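You operate a simulated robot arm through the tools that you are given. There is no shell and no other tool. Be economical: measure what you need, move in short steps, check, and stop when the job is done.

The job below is to be done with a simulated two-armed robot. You get a single attempt, and the scene is never put back.

JOB
Wipe up the spill on the table with the dishcloth and put it back.

It is judged by the outcome, as a careful person would: the job done as asked, and still so three seconds after it is handed in. It fails if anything else is knocked over, pushed out of place, dropped, spilled or broken.

ROBOT AND FRAMES
Two 7-joint arms with two-finger parallel grippers on one trunk, on a base that drives. Base frame: it is fixed to the floor where the robot stands at the start and does not move with it; the origin is under the middle of the robot, x ahead of it, y to its left, z up; the surface under the hand at the start is at about z = 750. Readings come in mm, degrees, newtons and seconds.
The left shoulder is at the start at [50, 168, 1057], the right one opposite. With the tool pointing down near the work surface each hand reaches from about 200 to 660 mm from the robot's upright axis, wherever it stands, measured 20 degrees to its own side. Payload 1.57 kg a hand.
The TCP of each hand is the grasp point between the finger pads, 30 mm short of the fingertips. In the tool frame z runs along the fingers and y along their closing line. Largest opening 80 mm; finger width 17, thickness 12; the body of the gripper, 40 by 82 mm, starts 80 mm behind the TCP.
Orientation is that of the tool frame in the base frame, as a unit quaternion [x, y, z, w]. With the fingers straight down and closing along the base's y, the tool's x points along the base's -x, its y along +y and its z along -z.

CONTROLS
- The arms move only by the tool servo_tool. It takes "left_targets", "right_targets" or both (then of equal length, played together; a hand with none holds still); each is text: rows parted by semicolons, each of 7 numbers parted by spaces: the gripper command, from -1 (fully open) to 1 (shut), values between in proportion, then the shift along the tool's x, y, z in mm, then the turn, a rotation vector about the tool's x, y, z in degrees. In form: hand tx ty tz wx wy wz; .... A call has 1 to 10 rows; each row is the pose to reach, as a shift and turn from the pose commanded when the call began, along the tool's axes at that moment. Rows are played at 5 a second. More than 50 mm and 8.6 degrees between two rows, or a gripper value outside its range, and nothing of the call is played. Where a pose cannot be reached the arm comes as near as it can. A force on the tool above 40 N (or 10 N above the force at the start of the call, whichever is more), or a blocked arm, ends the call early, and 0.2 s more pass. Each finger travels about 45 mm/s and halts on what it meets, pressing with about 40 N; the grip force reading is that of the motor and also rises with nothing between the fingers. The clock runs only during rows and for 0.2 s after the last one: add rows that repeat a pose to give the fingers time. It gives the time, the measured TCP pose, the force on the tool (base axes), the opening and the grip force at its end, in the units of the frame above (readings bear some noise), with the torque about the TCP (base axes, N m) and any sound that the robot's microphone picked up, and new pictures: "show" is both (left out), scene, wrist or none (wrist: the cameras of the hands that moved).
- Cameras (640 x 400 px; columns grow to the right, rows downward): "scene" is now at [108.7, 47.6, 1256]; the picture's right is [0.57, -0.82, 0.00], its down [-0.57, -0.39, -0.72] and it looks along [0.59, 0.41, -0.69] (base axes); focal length 259 px, centre (320, 200). "left" rides on the left gripper at [72, 7, -122] in its tool frame; the picture's right is [-0.09, 1.00, 0.00], its down [-0.84, -0.08, -0.54] and it looks along [-0.54, -0.05, 0.84] (tool axes); focal length 238 px, centre (320, 200). "right" rides on the right gripper at [72, -7, -122] in its tool frame; the picture's right is [0.09, 1.00, 0.00], its down [-0.84, 0.08, -0.54] and it looks along [-0.54, 0.05, 0.84] (tool axes); focal length 238 px, centre (320, 200). There is no depth. A picture from a camera that has moved, and an enlarged one, comes with that camera's place and axes in the base frame and with its lens.
- slide_trunk(by): slides the trunk up (or, below 0, down) by that many mm; the arms and the scene camera ride with it, the base frame stays. It gives what a move gives, with no picture.
- steer(legs): drives the robot by 1 to 6 legs, each [ahead, left, turn to the left] in mm, mm and degrees, along the robot's own axes; the way and the turn of a leg run together, so that a leg with both is an arc; at most 1500 mm and 180 degrees a leg. The arms and the cameras ride along, it lands a little off, and it stops where it bumps. It gives what a move gives, and a new picture of the scene camera.
- turn_head(pan, tilt): turns the head with the scene camera to pan (to the left, within 80 degrees either way) and tilt (down, from -29 to 69), counted from straight ahead of the robot. It gives what a move gives, and a new picture of the scene camera.
- zoom(camera, box): a new picture of the part [left, top, right, bottom] of that camera's present view, enlarged. The clock stands still meanwhile.
- sign_off(): hands the job in; it is judged then, once.

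Go step by step. Nothing tells you exact positions but the pictures and the camera data: compare them with the known pose of the tool, close in by small moves and look again before you grip or let go. The budget is 120 turns and 260 pictures, counting those below and the enlarged ones. Unless the task says otherwise, let go and move clear before handing in, and close with one line.

The tools are called after "Call:" by a JSON object that holds its "api" and its "payload". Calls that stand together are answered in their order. servo_tool: Moves the arms, as the interface text tells. Its arguments: {"type":"object","properties":{"left_targets":{"type":"string"},"right_targets":{"type":"string"},"show":{"type":"string","enum":["both","scene","wrist","none"]}},"required":[]} The other tools are called the same way: slide_trunk (by) slides the trunk up or down; steer (legs) drives the base; turn_head (pan, tilt) turns the head that bears the scene camera; zoom (camera, box) takes an enlarged picture of a part of a camera's view; sign_off () hands the job in.

At the start:

```text
time_s: 0.0
left_eef_pos: [321.3, 408.9, 979.6]
left_orientation: [0.0, 1.0, -0.001, 0.0]
left_ft_force: [-0.7, 0.1, -0.4]
left_moment: [-0.06, -0.01, 0.01]
left_gripper_width: 80.1
left_finger_force: 0.2
right_eef_pos: [405.6, 62.8, 983.3]
right_orientation: [0.0, 1.0, -0.001, 0.001]
right_ft_force: [-0.8, -0.1, 0.4]
right_moment: [-0.02, 0.02, 0.01]
right_gripper_width: 79.7
right_finger_force: 0.0
trunk travel left (down, up): [-225.0, 218.0]
robot x, y, heading: [2.9, 4.3, -0.1]
head pan, tilt: [34.6, 43.8]
```

scene: 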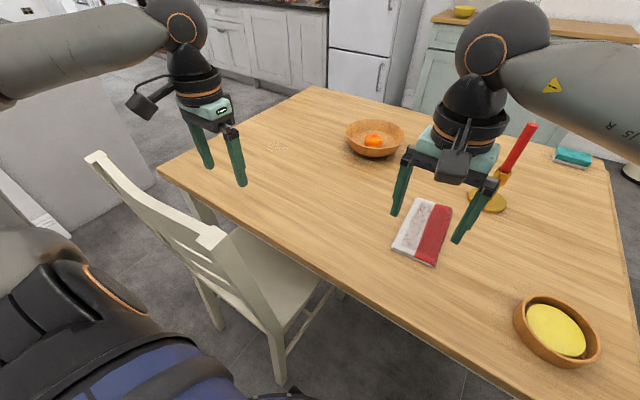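
right: 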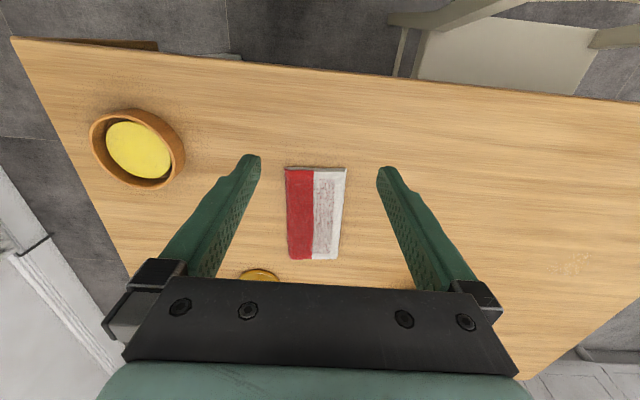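
left: 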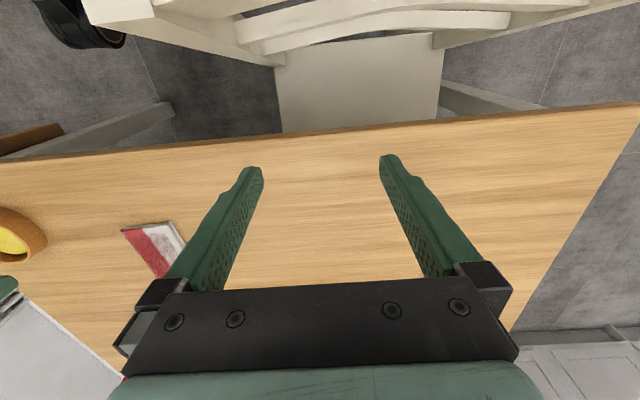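

I see a table with a red/white folded dishcloth in front of the right hand, a candle, bowls, a sponge, and a speckled patch (perhaps the spill) at the far left. I'll zoom in to check each.

Call:
{"api": "zoom", "payload": {"camera": "scene", "box": [220, 110, 340, 185]}}

Call:
{"api": "zoom", "payload": {"camera": "scene", "box": [370, 110, 530, 280]}}

Call:
{"api": "zoom", "payload": {"camera": "right", "box": [240, 140, 400, 290]}}

Call:
{"api": "zoom", "payload": {"camera": "right", "box": [520, 220, 640, 300]}}

```text
5.33 times, centred on (280, 148) of scene
camera zoom: at [108.7, 47.6, 1256.0], right [0.57, -0.82, 0.0], down [-0.57, -0.39, -0.72], along [0.59, 0.41, -0.69], focal length 1380 px, centre (533, 480)
```

zoom: 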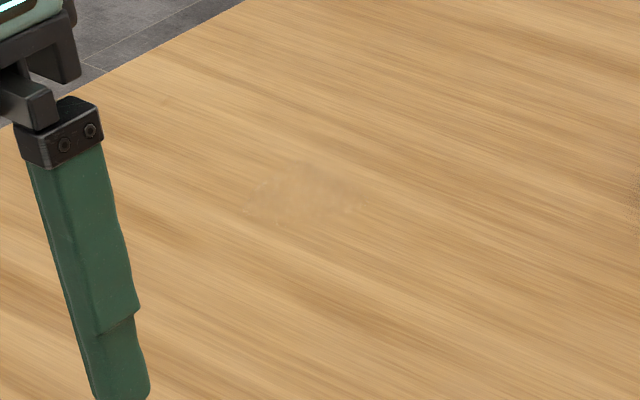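

```text
2.35 times, centred on (450, 195) of scene
camera zoom: at [108.7, 47.6, 1256.0], right [0.57, -0.82, 0.0], down [-0.57, -0.39, -0.72], along [0.59, 0.41, -0.69], focal length 609 px, centre (14, 212)
```

zoom: 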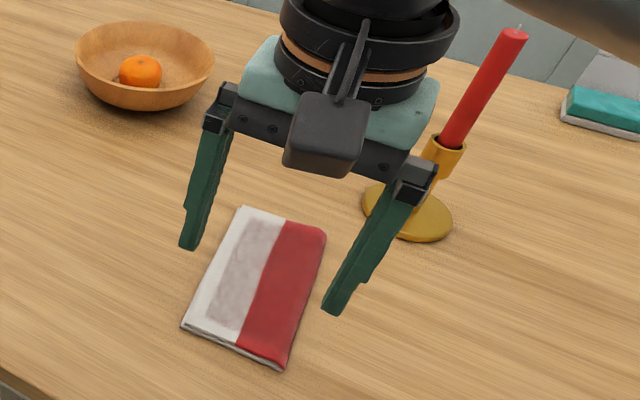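

```text
2.67 times, centred on (320, 215) of right
camera zoom: at [332.9, 55.9, 1105.6], right [-0.09, 1.0, 0.0], down [0.84, 0.08, 0.54], along [0.54, 0.05, -0.84], focal length 636 px, centre (320, 160)
```

zoom: 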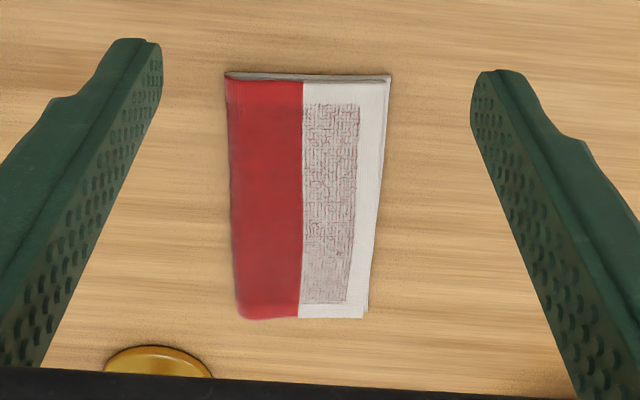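

```text
5.00 times, centred on (580, 260) of right
camera zoom: at [332.9, 55.9, 1105.6], right [-0.09, 1.0, 0.0], down [0.84, 0.08, 0.54], along [0.54, 0.05, -0.84], focal length 1192 px, centre (-980, -100)
```

zoom: 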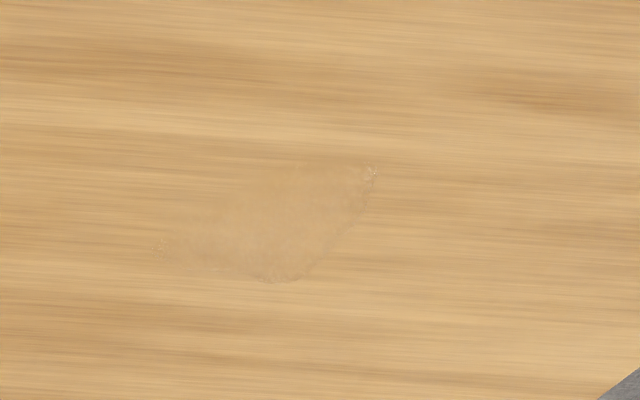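

The spill is a clear puddle at about (680, 632), out of reach from here. The cloth lies at about x 498–700, y 15–115, the candle stands near (803, -38), and the chair is at the front-left. I'll bring the right hand over the cloth for a closer look at its thickness.

Call:
{"api": "servo_tool", "payload": {"right_targets": "-1 -15 0 35 0 0 0; -1 -30 0 70 0 0 0; -1 -30 0 105 0 0 0; -1 -30 0 105 0 0 0", "show": "both"}}

Call:
{"api": "zoom", "payload": {"camera": "right", "box": [220, 60, 420, 200]}}

```text
time_s: 1.0
left_eef_pos: [321.9, 407.4, 980.0]
left_orientation: [0.0, 1.0, 0.0, 0.0]
left_ft_force: [0.2, -0.1, -0.3]
left_moment: [-0.03, 0.01, 0.03]
left_gripper_width: 80.2
left_finger_force: 0.0
right_eef_pos: [436.6, 64.7, 877.9]
right_orientation: [-0.001, 1.0, -0.001, 0.0]
right_ft_force: [-0.1, 0.4, 0.1]
right_moment: [0.0, -0.01, -0.03]
right_gripper_width: 80.2
right_finger_force: 0.1
trunk travel left (down, up): [-225.0, 218.0]
robot x, y, heading: [2.5, 0.5, 0.2]
head pan, tilt: [34.6, 43.8]
camera scene: at [108.7, 47.6, 1256.0], right [0.57, -0.82, 0.0], down [-0.57, -0.39, -0.72], along [0.59, 0.41, -0.69], focal length 259 px, centre (320, 200)
camera right: at [364.2, 57.0, 1000.9], right [-0.09, 1.0, 0.0], down [0.84, 0.08, 0.54], along [0.54, 0.05, -0.84], focal length 238 px, centre (320, 200)
```

scene: 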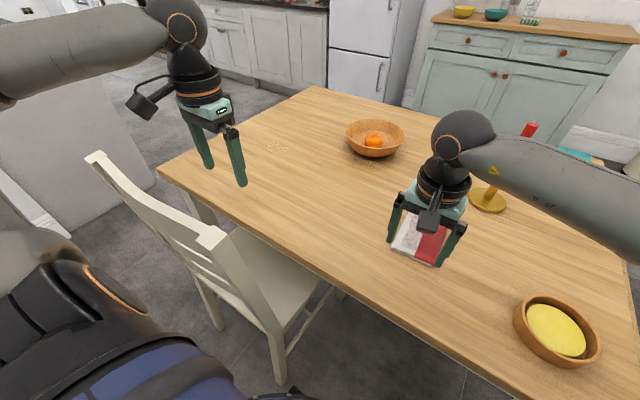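
right: 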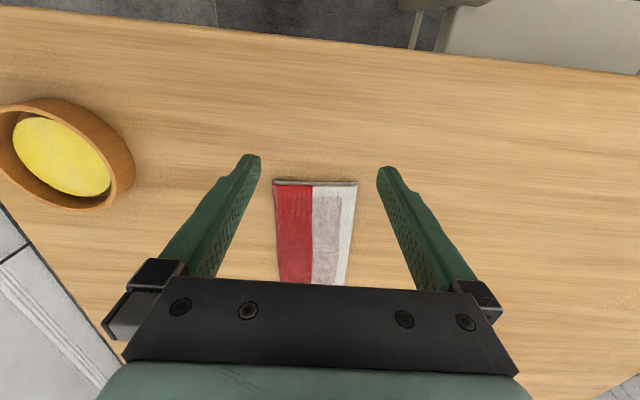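

```text
2.86 times, centred on (320, 130) of right
camera zoom: at [364.2, 57.0, 1000.9], right [-0.09, 1.0, 0.0], down [0.84, 0.08, 0.54], along [0.54, 0.05, -0.84], focal length 681 px, centre (320, 400)
```

zoom: 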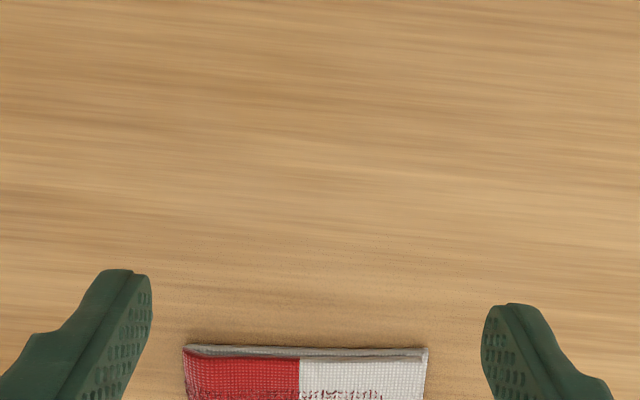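

The cloth is about 206 × 99 × 8 mm, wider than the gripper opening, and yawed about +4°. I'll go over its centre and test whether it's soft enough to pinch from above.

Call:
{"api": "servo_tool", "payload": {"right_targets": "-1 -40 2 15 0 0 -1; -1 -80 4 30 0 0 -2; -1 -120 5 45 0 0 -3; -0.6 -163 5 70 0 0 -4; -0.3 -163 5 70 0 0 -4; -0.3 -163 5 70 0 0 -4", "show": "both"}}

```text
time_s: 2.4
left_eef_pos: [321.4, 409.1, 980.0]
left_orientation: [-0.001, 1.0, 0.0, 0.001]
left_ft_force: [-0.7, 1.1, -0.5]
left_moment: [-0.02, -0.01, 0.01]
left_gripper_width: 79.9
left_finger_force: 0.1
right_eef_pos: [552.8, 53.6, 820.5]
right_orientation: [-0.035, 0.999, 0.0, -0.001]
right_ft_force: [-0.2, 0.3, 0.8]
right_moment: [0.0, 0.02, 0.02]
right_gripper_width: 52.0
right_finger_force: 0.1
right hand out of reach, approached as far as the arm can: row 3, 4, 5, 6
trunk travel left (down, up): [-225.0, 218.0]
robot x, y, heading: [-2.0, -0.3, -0.1]
head pan, tilt: [34.6, 43.8]
camera scene: at [108.6, 47.8, 1256.0], right [0.57, -0.82, 0.0], down [-0.57, -0.39, -0.72], along [0.59, 0.41, -0.69], focal length 259 px, centre (320, 200)
camera right: at [479.9, 41.3, 942.2], right [-0.16, 0.99, 0.0], down [0.83, 0.14, 0.54], along [0.53, 0.09, -0.84], focal length 238 px, centre (320, 200)
```

scene: 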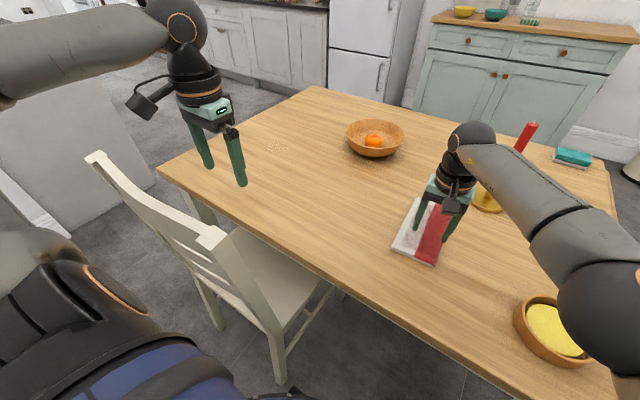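
right: 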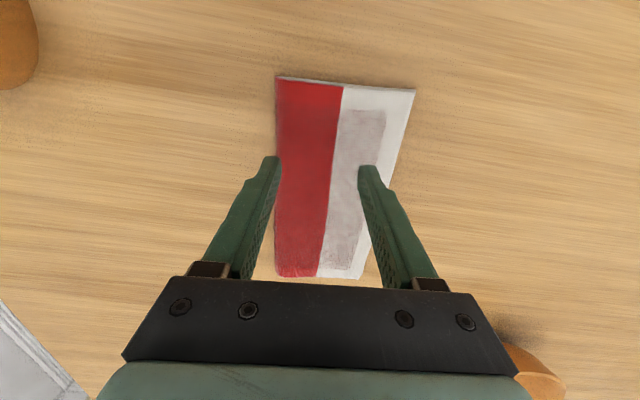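

The centre of the cloth is just beyond reach. I'll drive ahead 60 mm (tips are clear of the cloth, the chair is to the side).

Call:
{"api": "steer", "payload": {"legs": [[60, 0, 0]]}}

```text
time_s: 3.4
left_eef_pos: [380.7, 408.5, 979.1]
left_orientation: [-0.001, 1.0, 0.0, 0.0]
left_ft_force: [0.1, -0.4, 0.6]
left_moment: [-0.01, -0.01, -0.01]
left_gripper_width: 80.1
left_finger_force: 0.1
right_eef_pos: [611.8, 53.2, 818.8]
right_orientation: [-0.035, 0.999, 0.0, -0.001]
right_ft_force: [-0.2, -0.2, 0.4]
right_moment: [0.01, 0.0, 0.02]
right_gripper_width: 52.0
right_finger_force: 0.1
trunk travel left (down, up): [-225.0, 218.0]
robot x, y, heading: [54.9, 0.5, 0.2]
head pan, tilt: [34.6, 43.8]
camera scene: at [168.1, 47.5, 1255.9], right [0.57, -0.82, 0.0], down [-0.57, -0.39, -0.72], along [0.59, 0.41, -0.69], focal length 259 px, centre (320, 200)
```

scene: 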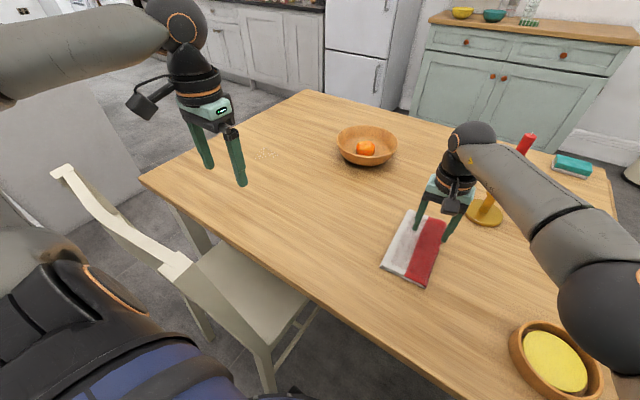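

Call:
{"api": "servo_tool", "payload": {"right_targets": "-0.3 7 8 5 0 0 0; -0.3 14 16 10 0 0 0; -0.3 14 16 10 0 0 0", "show": "wrist"}}

```text
time_s: 4.2
left_eef_pos: [381.1, 408.1, 979.2]
left_orientation: [0.0, 1.0, 0.0, 0.0]
left_ft_force: [0.3, 0.5, 0.3]
left_moment: [-0.02, -0.01, 0.0]
left_gripper_width: 80.1
left_finger_force: 0.0
right_eef_pos: [596.6, 67.8, 810.2]
right_orientation: [-0.035, 0.999, 0.0, 0.0]
right_ft_force: [-0.4, -0.3, -0.5]
right_moment: [0.01, 0.02, 0.0]
right_gripper_width: 52.0
right_finger_force: 0.1
trunk travel left (down, up): [-225.0, 218.0]
robot x, y, heading: [58.8, -0.2, 0.2]
head pan, tilt: [34.6, 43.8]
camera right: at [523.6, 55.7, 932.5], right [-0.16, 0.99, 0.0], down [0.83, 0.14, 0.54], along [0.54, 0.09, -0.84], focal length 238 px, centre (320, 200)
```

right: 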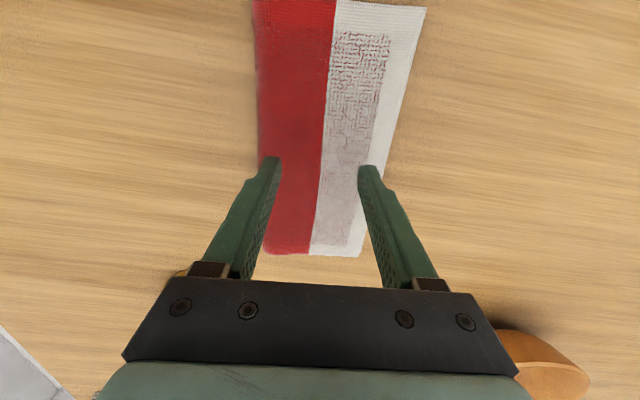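

Commands track the measured pose. Lowering slowly onto the cloth.

Call:
{"api": "servo_tool", "payload": {"right_targets": "-0.3 0 0 8 0 0 0; -0.3 0 0 14 0 0 0; -0.3 0 0 18 0 0 0; -0.3 0 0 20 0 0 0; -0.3 0 0 22 0 0 0; -0.3 0 0 24 0 0 0", "show": "none"}}

```text
time_s: 5.6
left_eef_pos: [382.1, 409.0, 979.8]
left_orientation: [0.0, 1.0, 0.0, -0.001]
left_ft_force: [0.5, 0.2, -0.3]
left_moment: [-0.05, -0.02, -0.02]
left_gripper_width: 80.1
left_finger_force: 0.0
right_eef_pos: [596.7, 67.7, 785.4]
right_orientation: [-0.036, 0.999, 0.0, 0.001]
right_ft_force: [1.1, 0.8, 5.4]
right_moment: [0.03, -0.05, 0.0]
right_gripper_width: 51.9
right_finger_force: 0.0
trunk travel left (down, up): [-225.0, 218.0]
robot x, y, heading: [60.7, -1.3, -0.0]
head pan, tilt: [34.6, 43.8]
```

Light contact. Now press 1–2 mm more and close to test for bunching.

Call:
{"api": "servo_tool", "payload": {"right_targets": "-0.3 0 0 2 0 0 0; 0.1 0 0 2 0 0 0; 0.5 0 0 2 0 0 0; 1 0 0 2 0 0 0; 1 0 0 2 0 0 0; 1 0 0 2 0 0 0; 1 0 0 2 0 0 0", "show": "both"}}

```text
time_s: 7.2
left_eef_pos: [380.0, 408.9, 980.9]
left_orientation: [0.0, 1.0, 0.0, 0.001]
left_ft_force: [-0.1, 0.7, 0.5]
left_moment: [0.02, 0.04, 0.03]
left_gripper_width: 80.0
left_finger_force: 0.1
right_eef_pos: [595.1, 69.5, 785.5]
right_orientation: [-0.035, 0.999, 0.001, 0.002]
right_ft_force: [0.1, 1.0, 19.0]
right_moment: [0.07, -0.01, 0.02]
right_gripper_width: 9.5
right_finger_force: 27.8
trunk travel left (down, up): [-225.0, 218.0]
robot x, y, heading: [61.9, 0.4, -0.3]
head pan, tilt: [34.6, 43.8]
camera scene: at [165.9, 47.3, 1256.2], right [0.57, -0.82, 0.0], down [-0.57, -0.39, -0.72], along [0.6, 0.41, -0.69], focal length 259 px, centre (320, 200)
camera right: at [522.7, 56.6, 907.7], right [-0.16, 0.99, 0.0], down [0.83, 0.14, 0.54], along [0.54, 0.09, -0.84], focal length 238 px, centre (320, 200)
```

scene: 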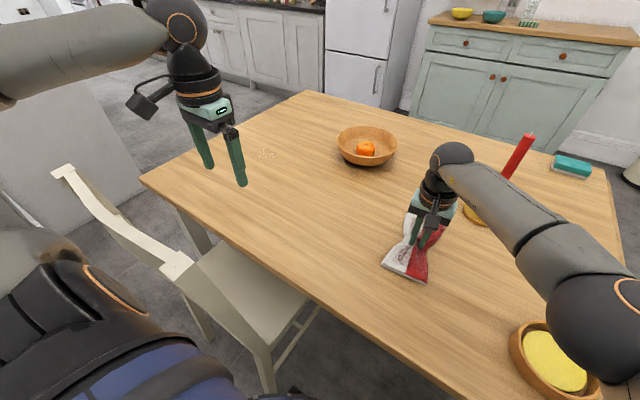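
right: 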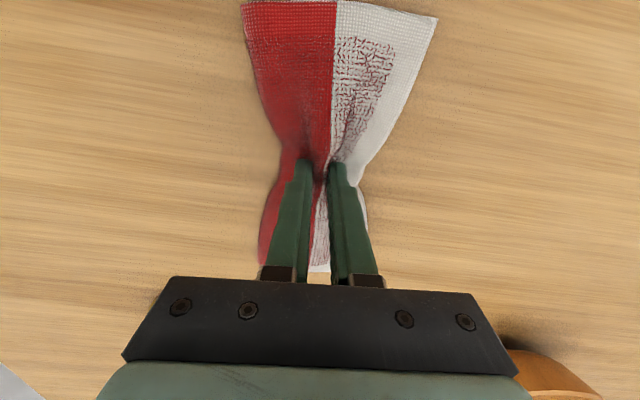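

The cloth is soft and is now pinched. Lifting to check it holds.

Call:
{"api": "servo_tool", "payload": {"right_targets": "1 0 0 -15 0 0 0; 1 0 0 -40 0 0 0; 1 0 0 -80 0 0 0; 1 0 0 -120 0 0 0; 1 20 0 -160 0 0 0; 1 60 0 -190 0 0 0; 1 60 0 -190 0 0 0", "show": "both"}}

```text
time_s: 8.8
left_eef_pos: [380.9, 408.2, 978.7]
left_orientation: [0.0, 1.0, 0.0, 0.0]
left_ft_force: [-0.2, 0.3, -0.7]
left_moment: [0.02, 0.01, 0.01]
left_gripper_width: 80.1
left_finger_force: 0.0
right_eef_pos: [537.6, 63.9, 975.3]
right_orientation: [-0.034, 0.999, 0.0, 0.0]
right_ft_force: [-0.4, -0.2, -0.1]
right_moment: [0.04, 0.01, 0.04]
right_gripper_width: 8.2
right_finger_force: 27.1
trunk travel left (down, up): [-225.0, 218.0]
robot x, y, heading: [60.2, -1.6, -0.1]
head pan, tilt: [34.6, 43.8]
camera scene: at [167.6, 47.5, 1256.0], right [0.57, -0.82, 0.0], down [-0.57, -0.39, -0.72], along [0.59, 0.41, -0.69], focal length 259 px, centre (320, 200)
camera right: at [464.7, 51.4, 1096.9], right [-0.16, 0.99, 0.0], down [0.83, 0.13, 0.54], along [0.53, 0.09, -0.84], focal length 238 px, centre (320, 200)
```

scene: 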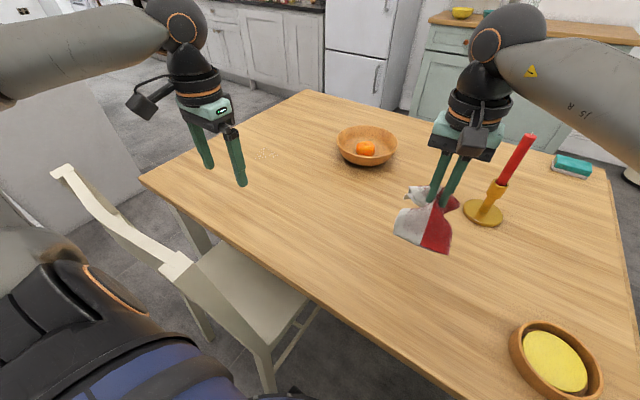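
right: 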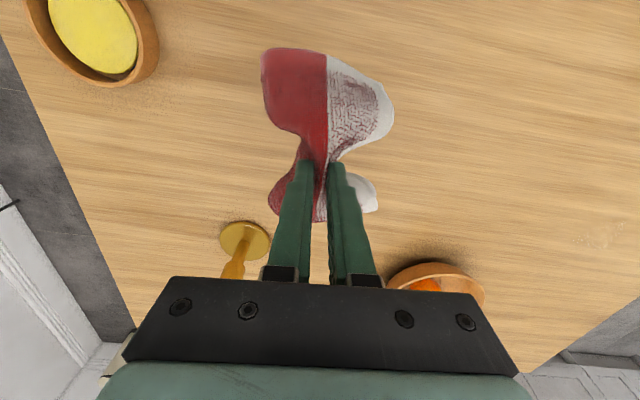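

The cloth is held firmly. I'll raise and retract the hand, then look to the left to plan the drive around the chair to the table's left side.

Call:
{"api": "servo_tool", "payload": {"left_targets": "-1 0 0 -20 0 0 0; -1 0 0 -40 0 0 0; -1 0 0 -60 0 0 0; -1 0 0 -60 0 0 0", "right_targets": "1 30 0 -30 0 0 0; 1 60 0 -60 0 0 0; 1 90 0 -90 0 0 0; 1 90 0 -90 0 0 0", "show": "none"}}

Call:
{"api": "turn_head", "payload": {"pan": 80, "tilt": 35}}

Call:
{"api": "turn_head", "payload": {"pan": 50, "tilt": 25}}

```text
time_s: 9.8
left_eef_pos: [381.7, 408.2, 1038.4]
left_orientation: [0.001, 1.0, 0.0, 0.0]
left_ft_force: [-0.5, 0.2, 0.4]
left_moment: [-0.01, -0.01, 0.03]
left_gripper_width: 80.1
left_finger_force: 0.0
right_eef_pos: [445.5, 55.2, 1064.8]
right_orientation: [-0.034, 0.999, 0.001, 0.0]
right_ft_force: [0.4, 0.3, 0.3]
right_moment: [0.01, 0.0, 0.01]
right_gripper_width: 8.2
right_finger_force: 27.1
trunk travel left (down, up): [-225.0, 218.0]
robot x, y, heading: [60.3, -2.0, 0.0]
head pan, tilt: [34.6, 43.8]
```

```text
time_s: 10.9
left_eef_pos: [381.9, 407.1, 1038.4]
left_orientation: [0.0, 1.0, 0.0, 0.0]
left_ft_force: [0.2, 0.6, -0.7]
left_moment: [0.0, -0.01, -0.04]
left_gripper_width: 80.0
left_finger_force: 0.1
right_eef_pos: [446.7, 55.3, 1064.5]
right_orientation: [-0.035, 0.999, 0.0, 0.0]
right_ft_force: [-0.4, 0.3, -0.7]
right_moment: [0.04, 0.02, -0.01]
right_gripper_width: 8.2
right_finger_force: 27.6
trunk travel left (down, up): [-225.0, 218.0]
robot x, y, heading: [57.1, 0.3, 0.1]
head pan, tilt: [80.0, 35.0]
camera scene: at [115.3, 87.5, 1269.1], right [0.98, -0.17, 0.0], down [-0.1, -0.56, -0.82], along [0.14, 0.81, -0.57], focal length 259 px, centre (320, 200)
```

scene: 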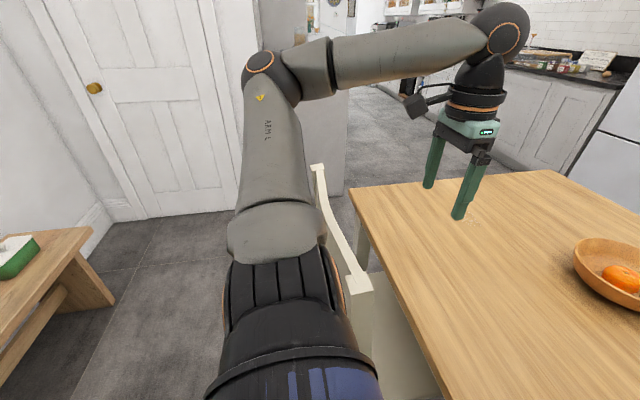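

```text
time_s: 11.8
left_eef_pos: [381.5, 408.2, 1038.6]
left_orientation: [-0.001, 1.0, 0.0, 0.0]
left_ft_force: [0.4, -0.2, -0.4]
left_moment: [0.02, -0.01, -0.02]
left_gripper_width: 80.0
left_finger_force: 0.1
right_eef_pos: [447.1, 55.7, 1064.8]
right_orientation: [-0.035, 0.999, 0.0, 0.0]
right_ft_force: [0.7, 0.1, 1.0]
right_moment: [0.01, 0.05, 0.05]
right_gripper_width: 8.4
right_finger_force: 27.3
trunk travel left (down, up): [-225.0, 218.0]
robot x, y, heading: [56.3, 2.4, 0.2]
head pan, tilt: [50.0, 25.0]
camera scene: at [159.1, 71.4, 1284.8], right [0.77, -0.64, 0.0], down [-0.27, -0.32, -0.91], along [0.58, 0.69, -0.42], focal length 259 px, centre (320, 200)
```

scene: 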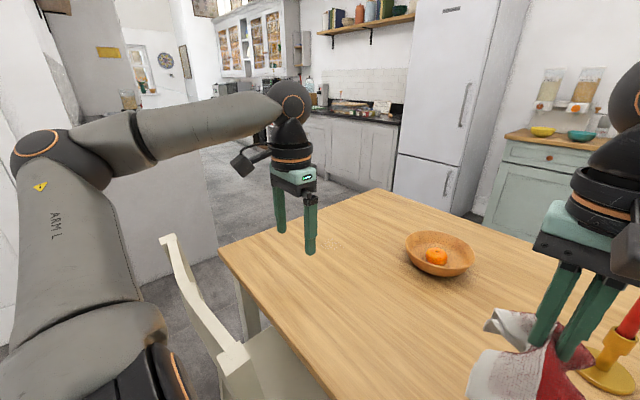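

The aisle between the chair and the wall looks clear. I'll back up a little and turn left, then look behind for clearance.

Call:
{"api": "steer", "payload": {"legs": [[-200, 0, 0], [0, 0, 50]]}}

Call:
{"api": "turn_head", "payload": {"pan": 80, "tilt": 35}}

```text
time_s: 15.7
left_eef_pos: [-240.6, 510.8, 1039.4]
left_orientation: [-0.418, 0.909, 0.0, 0.0]
left_ft_force: [-0.1, 0.9, 0.3]
left_moment: [-0.03, -0.02, 0.01]
left_gripper_width: 80.3
left_finger_force: 0.1
right_eef_pos: [69.2, 331.3, 1064.1]
right_orientation: [-0.449, 0.893, 0.0, 0.001]
right_ft_force: [0.4, -0.3, -0.6]
right_moment: [-0.01, -0.01, -0.12]
right_gripper_width: 8.2
right_finger_force: 27.2
trunk travel left (down, up): [-225.0, 218.0]
robot x, y, heading: [-136.1, 0.9, 49.1]
head pan, tilt: [50.0, 25.0]
camera scene: at [-128.5, 122.1, 1284.8], right [0.99, 0.16, 0.0], down [0.07, -0.42, -0.91], along [-0.15, 0.89, -0.42], focal length 259 px, centre (320, 200)
```

scene: 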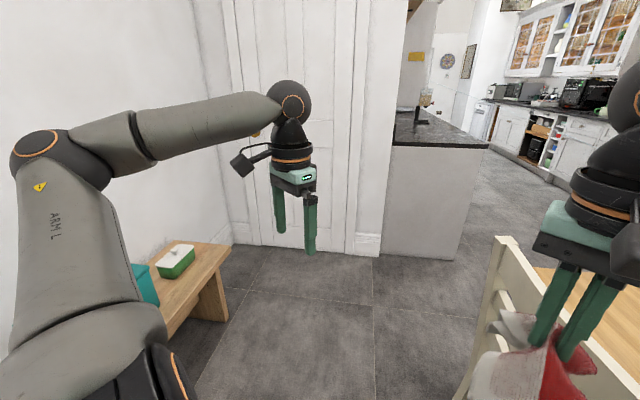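

```text
time_s: 16.6
left_eef_pos: [-240.7, 510.9, 1038.8]
left_orientation: [-0.418, 0.909, -0.001, 0.0]
left_ft_force: [-0.2, 0.2, 0.6]
left_moment: [-0.02, 0.01, 0.01]
left_gripper_width: 80.0
left_finger_force: 0.0
right_eef_pos: [69.6, 331.7, 1063.8]
right_orientation: [-0.449, 0.893, 0.0, 0.0]
right_ft_force: [0.2, 0.0, -1.2]
right_moment: [-0.02, -0.04, -0.15]
right_gripper_width: 8.6
right_finger_force: 27.3
trunk travel left (down, up): [-225.0, 218.0]
robot x, y, heading: [-138.9, -1.2, 49.2]
head pan, tilt: [80.0, 35.0]
camera scene: at [-169.3, 99.4, 1269.1], right [0.77, 0.63, 0.0], down [0.36, -0.44, -0.82], along [-0.52, 0.63, -0.57], focal length 259 px, centre (320, 200)
```

scene: 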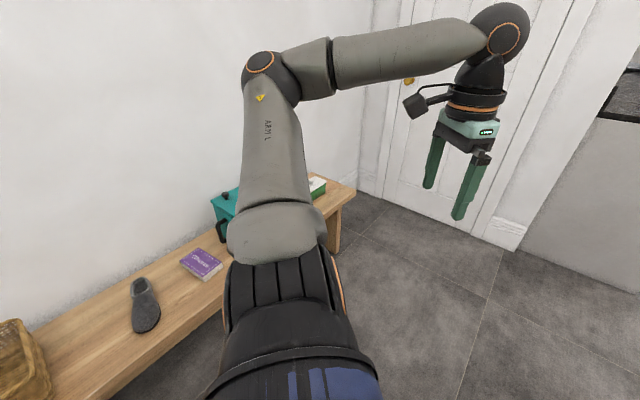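

Bench front is at about x = -770; the chair back at about x = 220. I'll check that the cloth isn't touching the chair.

Call:
{"api": "zoom", "payload": {"camera": "right", "box": [0, 0, 640, 400]}}

```text
1.00 times, centred on (320, 200) of right (not enlarged: the box is as wide or as high as the picture)
camera zoom: at [30.9, 268.5, 1186.7], right [-0.85, 0.52, 0.0], down [0.44, 0.72, 0.54], along [0.28, 0.46, -0.84], focal length 238 px, centre (320, 200)
```

zoom: 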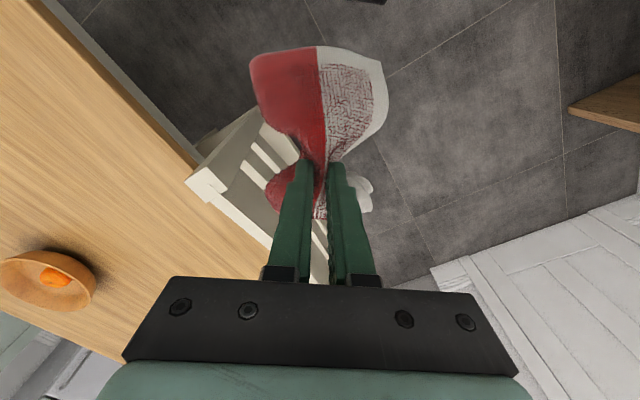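

The chair top is about z = 955, so I'll raise the cloth hand well above it, then drive around: straighten, back off, strafe left, go ahead.

Call:
{"api": "servo_tool", "payload": {"right_targets": "1 0 0 -30 0 0 0; 1 0 0 -60 0 0 0; 1 0 0 -90 0 0 0; 1 0 0 -90 0 0 0", "show": "none"}}

Call:
{"api": "steer", "payload": {"legs": [[0, 0, -49], [-130, 0, 0]]}}

Call:
{"api": "steer", "payload": {"legs": [[0, 1230, 0]]}}

```text
time_s: 17.6
left_eef_pos: [-239.4, 509.6, 1039.0]
left_orientation: [-0.418, 0.909, 0.0, 0.0]
left_ft_force: [-0.8, 0.1, 0.1]
left_moment: [0.01, -0.01, -0.03]
left_gripper_width: 80.0
left_finger_force: 0.1
right_eef_pos: [69.2, 331.2, 1154.3]
right_orientation: [-0.449, 0.893, 0.0, 0.0]
right_ft_force: [-0.2, -0.2, 0.2]
right_moment: [-0.01, -0.03, -0.17]
right_gripper_width: 8.1
right_finger_force: 27.3
trunk travel left (down, up): [-225.0, 218.0]
robot x, y, heading: [-138.0, 1.5, 49.5]
head pan, tilt: [80.0, 35.0]
```

```text
time_s: 21.1
left_eef_pos: [43.4, 410.5, 1039.2]
left_orientation: [-0.007, 1.0, 0.0, 0.0]
left_ft_force: [0.4, 0.2, -0.2]
left_moment: [-0.04, -0.01, 0.01]
left_gripper_width: 79.9
left_finger_force: 0.0
right_eef_pos: [114.4, 60.2, 1153.9]
right_orientation: [-0.042, 0.999, 0.0, 0.0]
right_ft_force: [-0.6, -0.1, -0.1]
right_moment: [-0.01, -0.01, 0.16]
right_gripper_width: 8.0
right_finger_force: 27.1
trunk travel left (down, up): [-225.0, 218.0]
robot x, y, heading: [-271.4, -3.0, 0.8]
head pan, tilt: [80.0, 35.0]
camera scene: at [-217.4, 86.5, 1269.1], right [0.99, -0.16, 0.0], down [-0.09, -0.57, -0.82], along [0.13, 0.81, -0.57], focal length 259 px, centre (320, 200)
```

scene: 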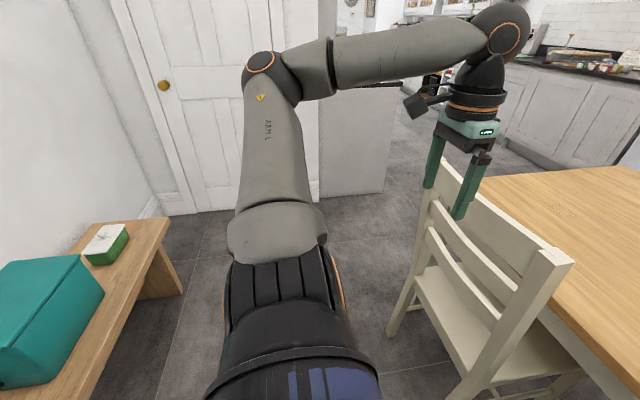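

```text
time_s: 32.1
left_eef_pos: [11.9, 1642.5, 1039.1]
left_orientation: [-0.013, 1.0, 0.001, 0.0]
left_ft_force: [-0.2, -0.2, -0.6]
left_moment: [0.01, -0.03, 0.02]
left_gripper_width: 80.0
left_finger_force: 0.0
right_eef_pos: [88.3, 1292.6, 1154.7]
right_orientation: [-0.049, 0.999, 0.0, 0.0]
right_ft_force: [-0.3, -0.3, -0.5]
right_moment: [-0.01, 0.01, 0.16]
right_gripper_width: 8.0
right_finger_force: 26.3
trunk travel left (down, up): [-225.0, 218.0]
robot x, y, heading: [-298.9, 1225.8, 1.7]
head pan, tilt: [80.0, 35.0]
camera scene: at [-244.1, 1315.1, 1269.1], right [0.99, -0.15, 0.0], down [-0.08, -0.57, -0.82], along [0.12, 0.81, -0.57], focal length 259 px, centre (320, 200)
```

scene: 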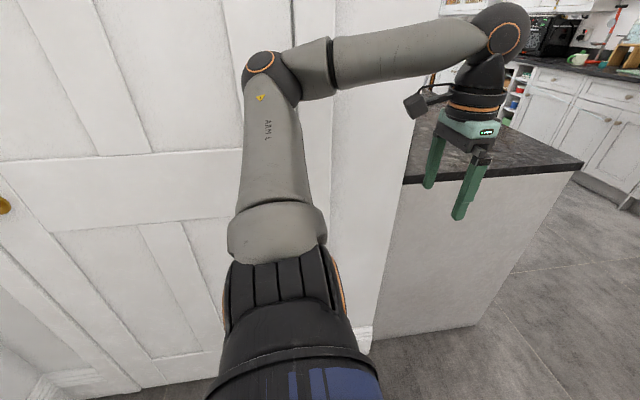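

Clear on this side. Now ahead along the table's left side, then turn to face the table.

Call:
{"api": "steer", "payload": {"legs": [[0, 0, -2], [1120, -20, 0]]}}

Call:
{"api": "turn_head", "payload": {"pan": -40, "tilt": 40}}

```text
time_s: 38.3
left_eef_pos: [1155.6, 1606.5, 1039.9]
left_orientation: [0.001, 1.0, -0.001, 0.0]
left_ft_force: [-1.9, 0.9, -1.1]
left_moment: [0.01, 0.02, 0.01]
left_gripper_width: 79.8
left_finger_force: 0.0
right_eef_pos: [1220.1, 1253.4, 1152.6]
right_orientation: [-0.033, 0.999, -0.001, 0.0]
right_ft_force: [0.3, -0.5, 0.3]
right_moment: [0.01, -0.04, 0.13]
right_gripper_width: 7.8
right_finger_force: 27.2
trunk travel left (down, up): [-225.0, 218.0]
robot x, y, heading: [833.2, 1203.2, -0.1]
head pan, tilt: [80.0, 35.0]
camera scene: at [888.5, 1286.7, 1269.1], right [0.98, -0.18, 0.0], down [-0.1, -0.56, -0.82], along [0.15, 0.81, -0.57], focal length 259 px, centre (320, 200)
```

scene: 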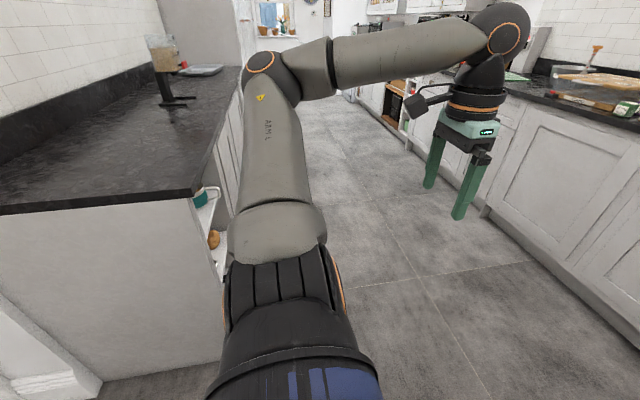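

```text
time_s: 40.3
left_eef_pos: [1155.2, 1607.2, 1039.7]
left_orientation: [0.002, 1.0, 0.0, 0.0]
left_ft_force: [0.1, 0.3, -1.0]
left_moment: [0.0, 0.0, -0.02]
left_gripper_width: 80.0
left_finger_force: 0.0
right_eef_pos: [1219.1, 1253.7, 1153.4]
right_orientation: [-0.033, 0.999, 0.0, 0.001]
right_ft_force: [-0.6, -0.5, 0.6]
right_moment: [-0.03, -0.02, 0.13]
right_gripper_width: 8.1
right_finger_force: 27.8
trunk travel left (down, up): [-225.0, 218.0]
robot x, y, heading: [832.9, 1197.5, -0.2]
head pan, tilt: [-40.0, 40.0]
camera scene: at [937.6, 1145.1, 1261.5], right [-0.65, -0.76, 0.0], down [-0.49, 0.42, -0.77], along [0.58, -0.49, -0.64], focal length 259 px, centre (320, 200)
```

scene: 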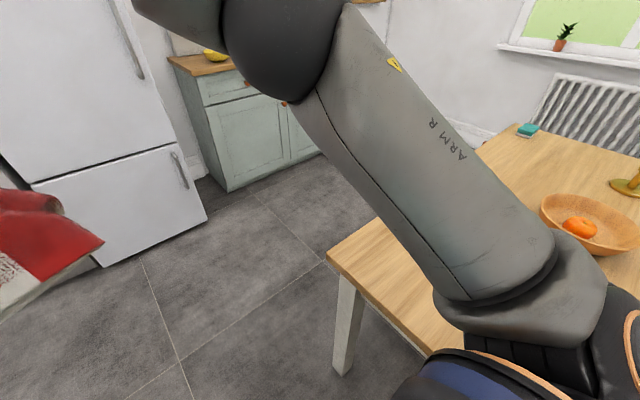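

Turning right to face the table from its left end.

Call:
{"api": "steer", "payload": {"legs": [[0, 0, -90]]}}

Call:
{"api": "turn_head", "payload": {"pan": -15, "tilt": 50}}

```text
time_s: 44.5
left_eef_pos: [1235.8, 872.5, 1037.8]
left_orientation: [0.711, 0.703, 0.001, 0.001]
left_ft_force: [-0.1, 0.0, -0.4]
left_moment: [-0.01, -0.01, 0.01]
left_gripper_width: 80.3
left_finger_force: 0.0
right_eef_pos: [883.2, 811.2, 1153.6]
right_orientation: [0.686, 0.727, 0.0, 0.0]
right_ft_force: [-0.7, -0.2, -0.1]
right_moment: [0.0, -0.02, 0.08]
right_gripper_width: 7.6
right_finger_force: 26.9
trunk travel left (down, up): [-225.0, 218.0]
robot x, y, heading: [829.4, 1200.0, -90.8]
head pan, tilt: [-40.0, 40.0]
camera scene: at [776.7, 1095.7, 1261.5], right [-0.76, 0.65, 0.0], down [0.42, 0.49, -0.77], along [-0.5, -0.58, -0.64], focal length 259 px, centre (320, 200)
```

scene: 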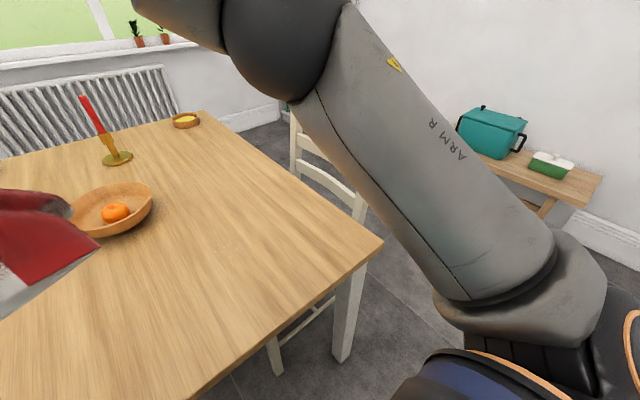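

```text
time_s: 45.4
left_eef_pos: [1236.3, 872.4, 1039.6]
left_orientation: [0.711, 0.703, -0.001, 0.0]
left_ft_force: [0.5, -0.4, -0.4]
left_moment: [0.02, 0.04, 0.01]
left_gripper_width: 80.1
left_finger_force: 0.1
right_eef_pos: [882.9, 811.7, 1153.3]
right_orientation: [0.687, 0.727, 0.0, 0.001]
right_ft_force: [0.4, -0.3, -0.1]
right_moment: [0.0, -0.02, 0.14]
right_gripper_width: 8.0
right_finger_force: 26.3
trunk travel left (down, up): [-225.0, 218.0]
robot x, y, heading: [828.6, 1201.3, -90.8]
head pan, tilt: [-15.0, 50.0]
camera scene: at [811.3, 1086.1, 1247.4], right [-0.96, 0.27, 0.0], down [0.21, 0.74, -0.64], along [-0.17, -0.62, -0.77], focal length 259 px, centre (320, 200)
```

scene: 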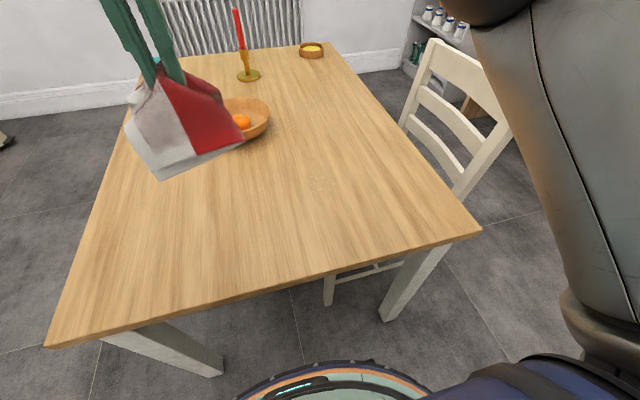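

The spill is confirmed at about (678, 631). Moving the cloth over it, still high.

Call:
{"api": "servo_tool", "payload": {"right_targets": "1 -20 -35 20 0 0 0; 1 -40 -70 40 0 0 0; 1 -60 -105 60 0 0 0; 1 -80 -140 80 0 0 0; 1 -100 -175 100 0 0 0; 1 -120 -212 120 0 0 0; 1 -130 -212 160 0 0 0; 1 -138 -212 200 0 0 0; 1 -138 -212 240 0 0 0; 1 -138 -212 240 0 0 0", "show": "both"}}

```text
time_s: 47.6
left_eef_pos: [1235.0, 872.7, 1039.2]
left_orientation: [0.711, 0.703, 0.0, 0.0]
left_ft_force: [-0.3, -0.3, -0.8]
left_moment: [0.01, 0.0, -0.02]
left_gripper_width: 80.3
left_finger_force: 0.1
right_eef_pos: [677.9, 658.2, 914.0]
right_orientation: [0.686, 0.728, -0.001, 0.0]
right_ft_force: [-0.1, -0.6, -0.4]
right_moment: [0.02, -0.02, 0.1]
right_gripper_width: 7.6
right_finger_force: 26.8
trunk travel left (down, up): [-225.0, 218.0]
robot x, y, heading: [829.0, 1202.3, -90.4]
head pan, tilt: [-15.0, 50.0]
camera scene: at [811.3, 1086.1, 1247.4], right [-0.96, 0.27, 0.0], down [0.21, 0.74, -0.64], along [-0.17, -0.62, -0.77], focal length 259 px, centre (320, 200)
camera right: at [666.1, 728.5, 1036.2], right [0.99, 0.15, 0.0], down [0.13, -0.83, 0.54], along [0.08, -0.54, -0.84], focal length 238 px, centre (320, 200)
```

scene: 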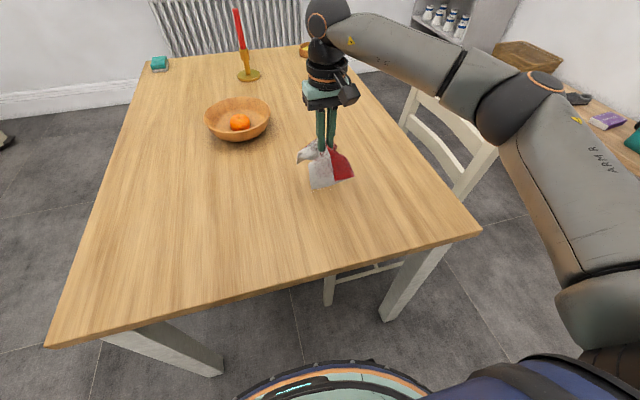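
right: 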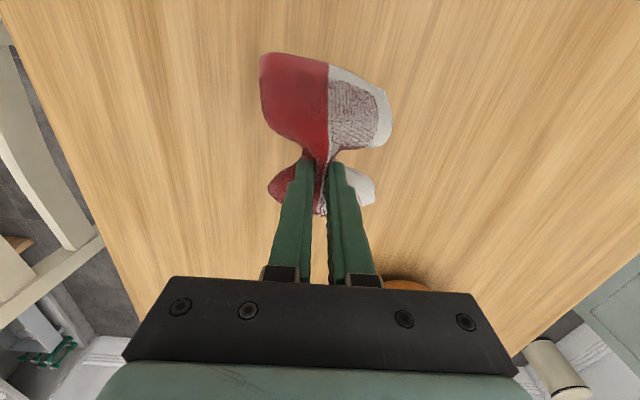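

Lowering the cloth onto the spill.

Call:
{"api": "servo_tool", "payload": {"right_targets": "1 -13 0 35 0 0 0; 1 -26 0 70 0 0 0; 1 -26 0 100 0 0 0; 1 -26 0 112 0 0 0; 1 -26 0 118 0 0 0; 1 -26 0 122 0 0 0; 1 -26 0 124 0 0 0; 1 -26 0 124 0 0 0", "show": "both"}}

```text
time_s: 49.4
left_eef_pos: [1237.1, 873.4, 1038.8]
left_orientation: [0.711, 0.703, -0.001, 0.001]
left_ft_force: [-0.4, -0.4, -0.6]
left_moment: [0.0, -0.03, 0.02]
left_gripper_width: 79.9
left_finger_force: 0.0
right_eef_pos: [681.4, 634.7, 791.3]
right_orientation: [0.687, 0.727, -0.001, 0.0]
right_ft_force: [-1.1, 0.7, 8.3]
right_moment: [-0.02, 0.05, 0.05]
right_gripper_width: 7.7
right_finger_force: 26.8
trunk travel left (down, up): [-225.0, 218.0]
robot x, y, heading: [827.3, 1196.3, -90.6]
head pan, tilt: [-15.0, 50.0]
camera scene: at [811.4, 1086.9, 1247.5], right [-0.96, 0.27, 0.0], down [0.21, 0.74, -0.64], along [-0.17, -0.62, -0.77], focal length 259 px, centre (320, 200)
camera right: at [669.1, 706.0, 913.3], right [0.99, 0.15, 0.0], down [0.12, -0.83, 0.54], along [0.08, -0.54, -0.84], focal length 238 px, centre (320, 200)
```

scene: 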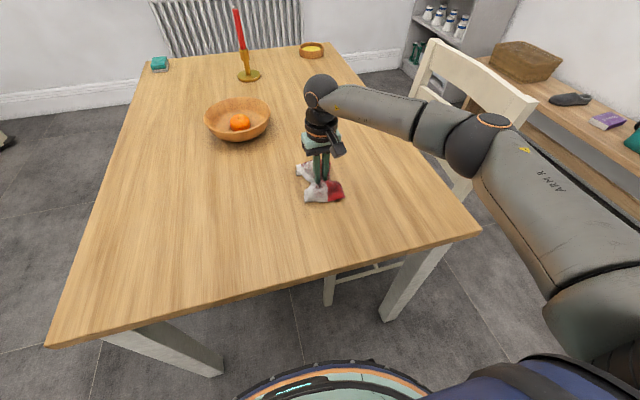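
right: 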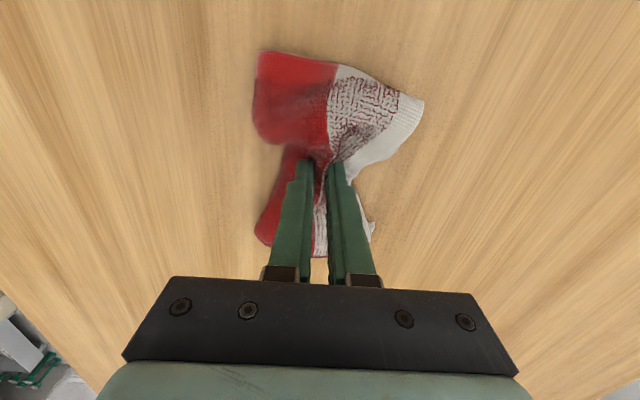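

Good contact at 8 N. Scrubbing in a serpentine over the spill area.

Call:
{"api": "servo_tool", "payload": {"right_targets": "1 30 0 1 0 0 0; 1 55 -20 1 0 0 0; 1 55 -45 1 0 0 0; 1 20 -45 1 0 0 0; 1 -20 -45 1 0 0 0; 1 -55 -40 1 0 0 0; 1 -55 -15 1 0 0 0; 1 -20 -15 1 0 0 0; 1 20 -15 1 0 0 0; 1 50 -10 1 0 0 0", "show": "none"}}

Call:
{"api": "servo_tool", "payload": {"right_targets": "1 0 20 0 0 0 0; 1 -35 25 0 0 0 0; 1 -70 25 0 0 0 0; 1 -105 25 0 0 0 0; 1 -105 55 0 0 0 0; 1 -70 55 0 0 0 0; 1 -35 55 0 0 0 0; 1 0 50 0 0 0 0; 1 -25 30 0 0 0 0; 1 -50 10 0 0 0 0", "show": "both"}}

```text
time_s: 51.6
left_eef_pos: [1236.3, 872.3, 1038.3]
left_orientation: [0.712, 0.703, -0.001, 0.001]
left_ft_force: [0.1, -0.7, 0.7]
left_moment: [-0.02, -0.02, -0.02]
left_gripper_width: 80.0
left_finger_force: 0.0
right_eef_pos: [667.2, 683.3, 790.9]
right_orientation: [0.687, 0.726, -0.001, 0.0]
right_ft_force: [-1.9, -4.6, 15.2]
right_moment: [-0.21, 0.05, 0.06]
right_gripper_width: 7.9
right_finger_force: 26.7
trunk travel left (down, up): [-225.0, 218.0]
robot x, y, heading: [830.5, 1201.7, -90.7]
head pan, tilt: [-15.0, 50.0]
```

```text
time_s: 53.8
left_eef_pos: [1235.7, 872.7, 1039.4]
left_orientation: [0.711, 0.703, 0.0, 0.001]
left_ft_force: [-0.6, 0.1, -0.3]
left_moment: [0.02, 0.0, -0.01]
left_gripper_width: 80.0
left_finger_force: 0.1
right_eef_pos: [728.2, 590.0, 788.7]
right_orientation: [0.687, 0.727, -0.001, 0.001]
right_ft_force: [-3.8, -4.7, 14.9]
right_moment: [-0.18, 0.12, 0.12]
right_gripper_width: 7.5
right_finger_force: 26.8
right hand out of reach, approached as far as the arm can: row 4, 5, 6, 7, 8, 9, 10
trunk travel left (down, up): [-225.0, 218.0]
robot x, y, heading: [829.8, 1201.2, -90.8]
head pan, tilt: [-15.0, 50.0]
camera scene: at [811.3, 1087.2, 1247.5], right [-0.96, 0.27, 0.0], down [0.21, 0.74, -0.64], along [-0.17, -0.62, -0.77], focal length 259 px, centre (320, 200)
camera right: at [716.1, 660.8, 911.2], right [0.99, 0.15, 0.0], down [0.13, -0.83, 0.54], along [0.08, -0.54, -0.84], focal length 238 px, centre (320, 200)
```

scene: 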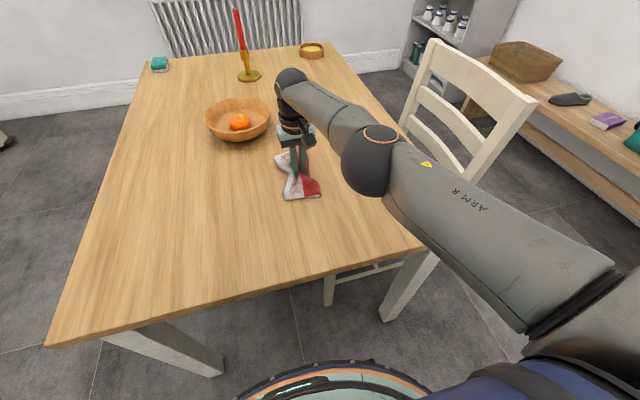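
right: 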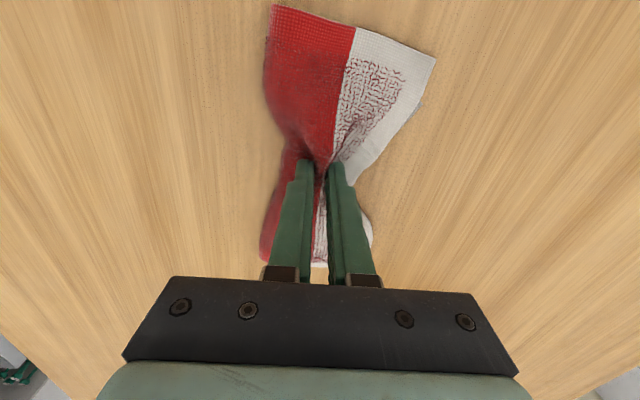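

Lifting to inspect the table.

Call:
{"api": "servo_tool", "payload": {"right_targets": "1 20 30 -30 0 0 0; 1 40 60 -70 0 0 0; 1 60 90 -110 0 0 0; 1 80 130 -140 0 0 0; 1 80 170 -160 0 0 0; 1 80 170 -160 0 0 0", "show": "scene"}}

Call:
{"api": "zoom", "payload": {"camera": "scene", "box": [250, 140, 400, 235]}}

```text
refused: row 2 steps farther than a row can; nothing moved
```

```text
4.21 times, centred on (325, 188) of scene
camera zoom: at [811.3, 1087.2, 1247.5], right [-0.96, 0.27, 0.0], down [0.21, 0.74, -0.64], along [-0.17, -0.62, -0.77], focal length 1090 px, centre (299, 253)
```

zoom: 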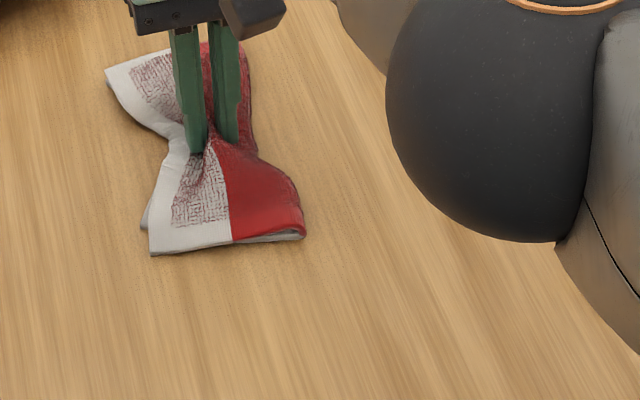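

Call:
{"api": "servo_tool", "payload": {"right_targets": "1 10 15 -30 0 0 0; 1 25 40 -65 0 0 0; 1 40 65 -100 0 0 0; 1 60 95 -130 0 0 0; 1 70 130 -155 0 0 0; 1 75 170 -165 0 0 0; 1 75 170 -165 0 0 0", "show": "scene"}}

Call:
{"api": "zoom", "payload": {"camera": "scene", "box": [250, 140, 400, 235]}}

Call:
{"api": "zoom", "payload": {"camera": "right", "box": [0, 0, 640, 400]}}

```text
time_s: 55.4
left_eef_pos: [1235.6, 871.0, 1038.3]
left_orientation: [0.711, 0.703, 0.0, 0.0]
left_ft_force: [1.3, -0.7, 0.6]
left_moment: [0.0, -0.01, 0.0]
left_gripper_width: 80.2
left_finger_force: 0.1
right_eef_pos: [896.4, 674.2, 951.6]
right_orientation: [0.687, 0.727, 0.0, -0.001]
right_ft_force: [0.8, 0.0, -0.3]
right_moment: [-0.02, 0.01, -0.09]
right_gripper_width: 7.6
right_finger_force: 27.5
right hand out of reach, approached as far as the arm can: row 1
trunk travel left (down, up): [-225.0, 218.0]
robot x, y, heading: [831.2, 1194.7, -90.6]
head pan, tilt: [-15.0, 50.0]
camera scene: at [811.2, 1086.0, 1247.3], right [-0.96, 0.27, 0.0], down [0.21, 0.74, -0.64], along [-0.17, -0.62, -0.77], focal length 259 px, centre (320, 200)
```

scene: 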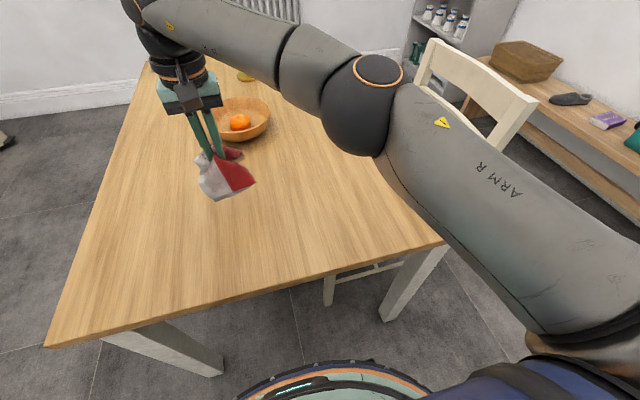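

```text
4.21 times, centred on (325, 188) of scene
camera zoom: at [811.2, 1086.0, 1247.3], right [-0.96, 0.27, 0.0], down [0.21, 0.74, -0.64], along [-0.17, -0.62, -0.77], focal length 1090 px, centre (299, 253)
```

zoom: 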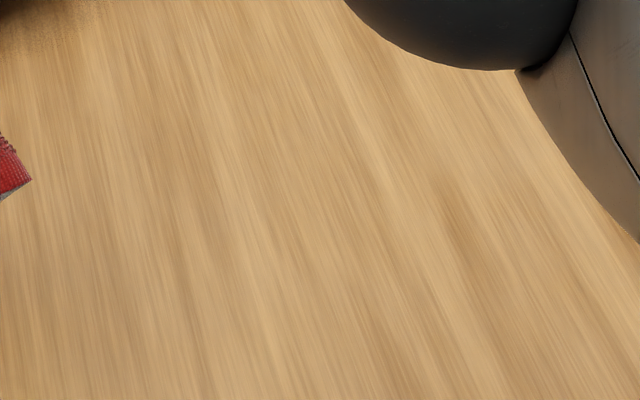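

```text
1.00 times, centred on (320, 200) of right (not enlarged: the box is as wide or as high as the picture)
camera zoom: at [883.4, 744.2, 1073.7], right [0.99, 0.15, 0.0], down [0.12, -0.83, 0.54], along [0.08, -0.54, -0.84], focal length 238 px, centre (320, 200)
```

zoom: 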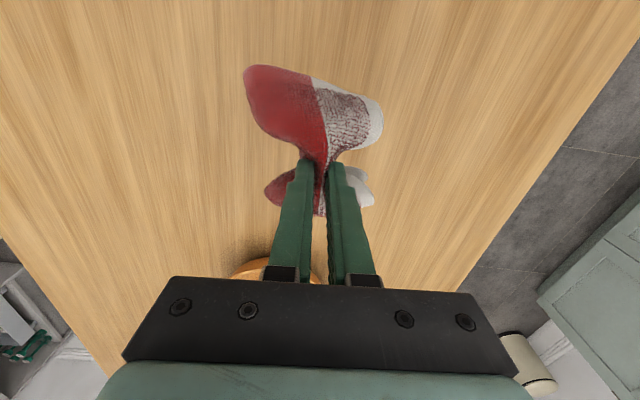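

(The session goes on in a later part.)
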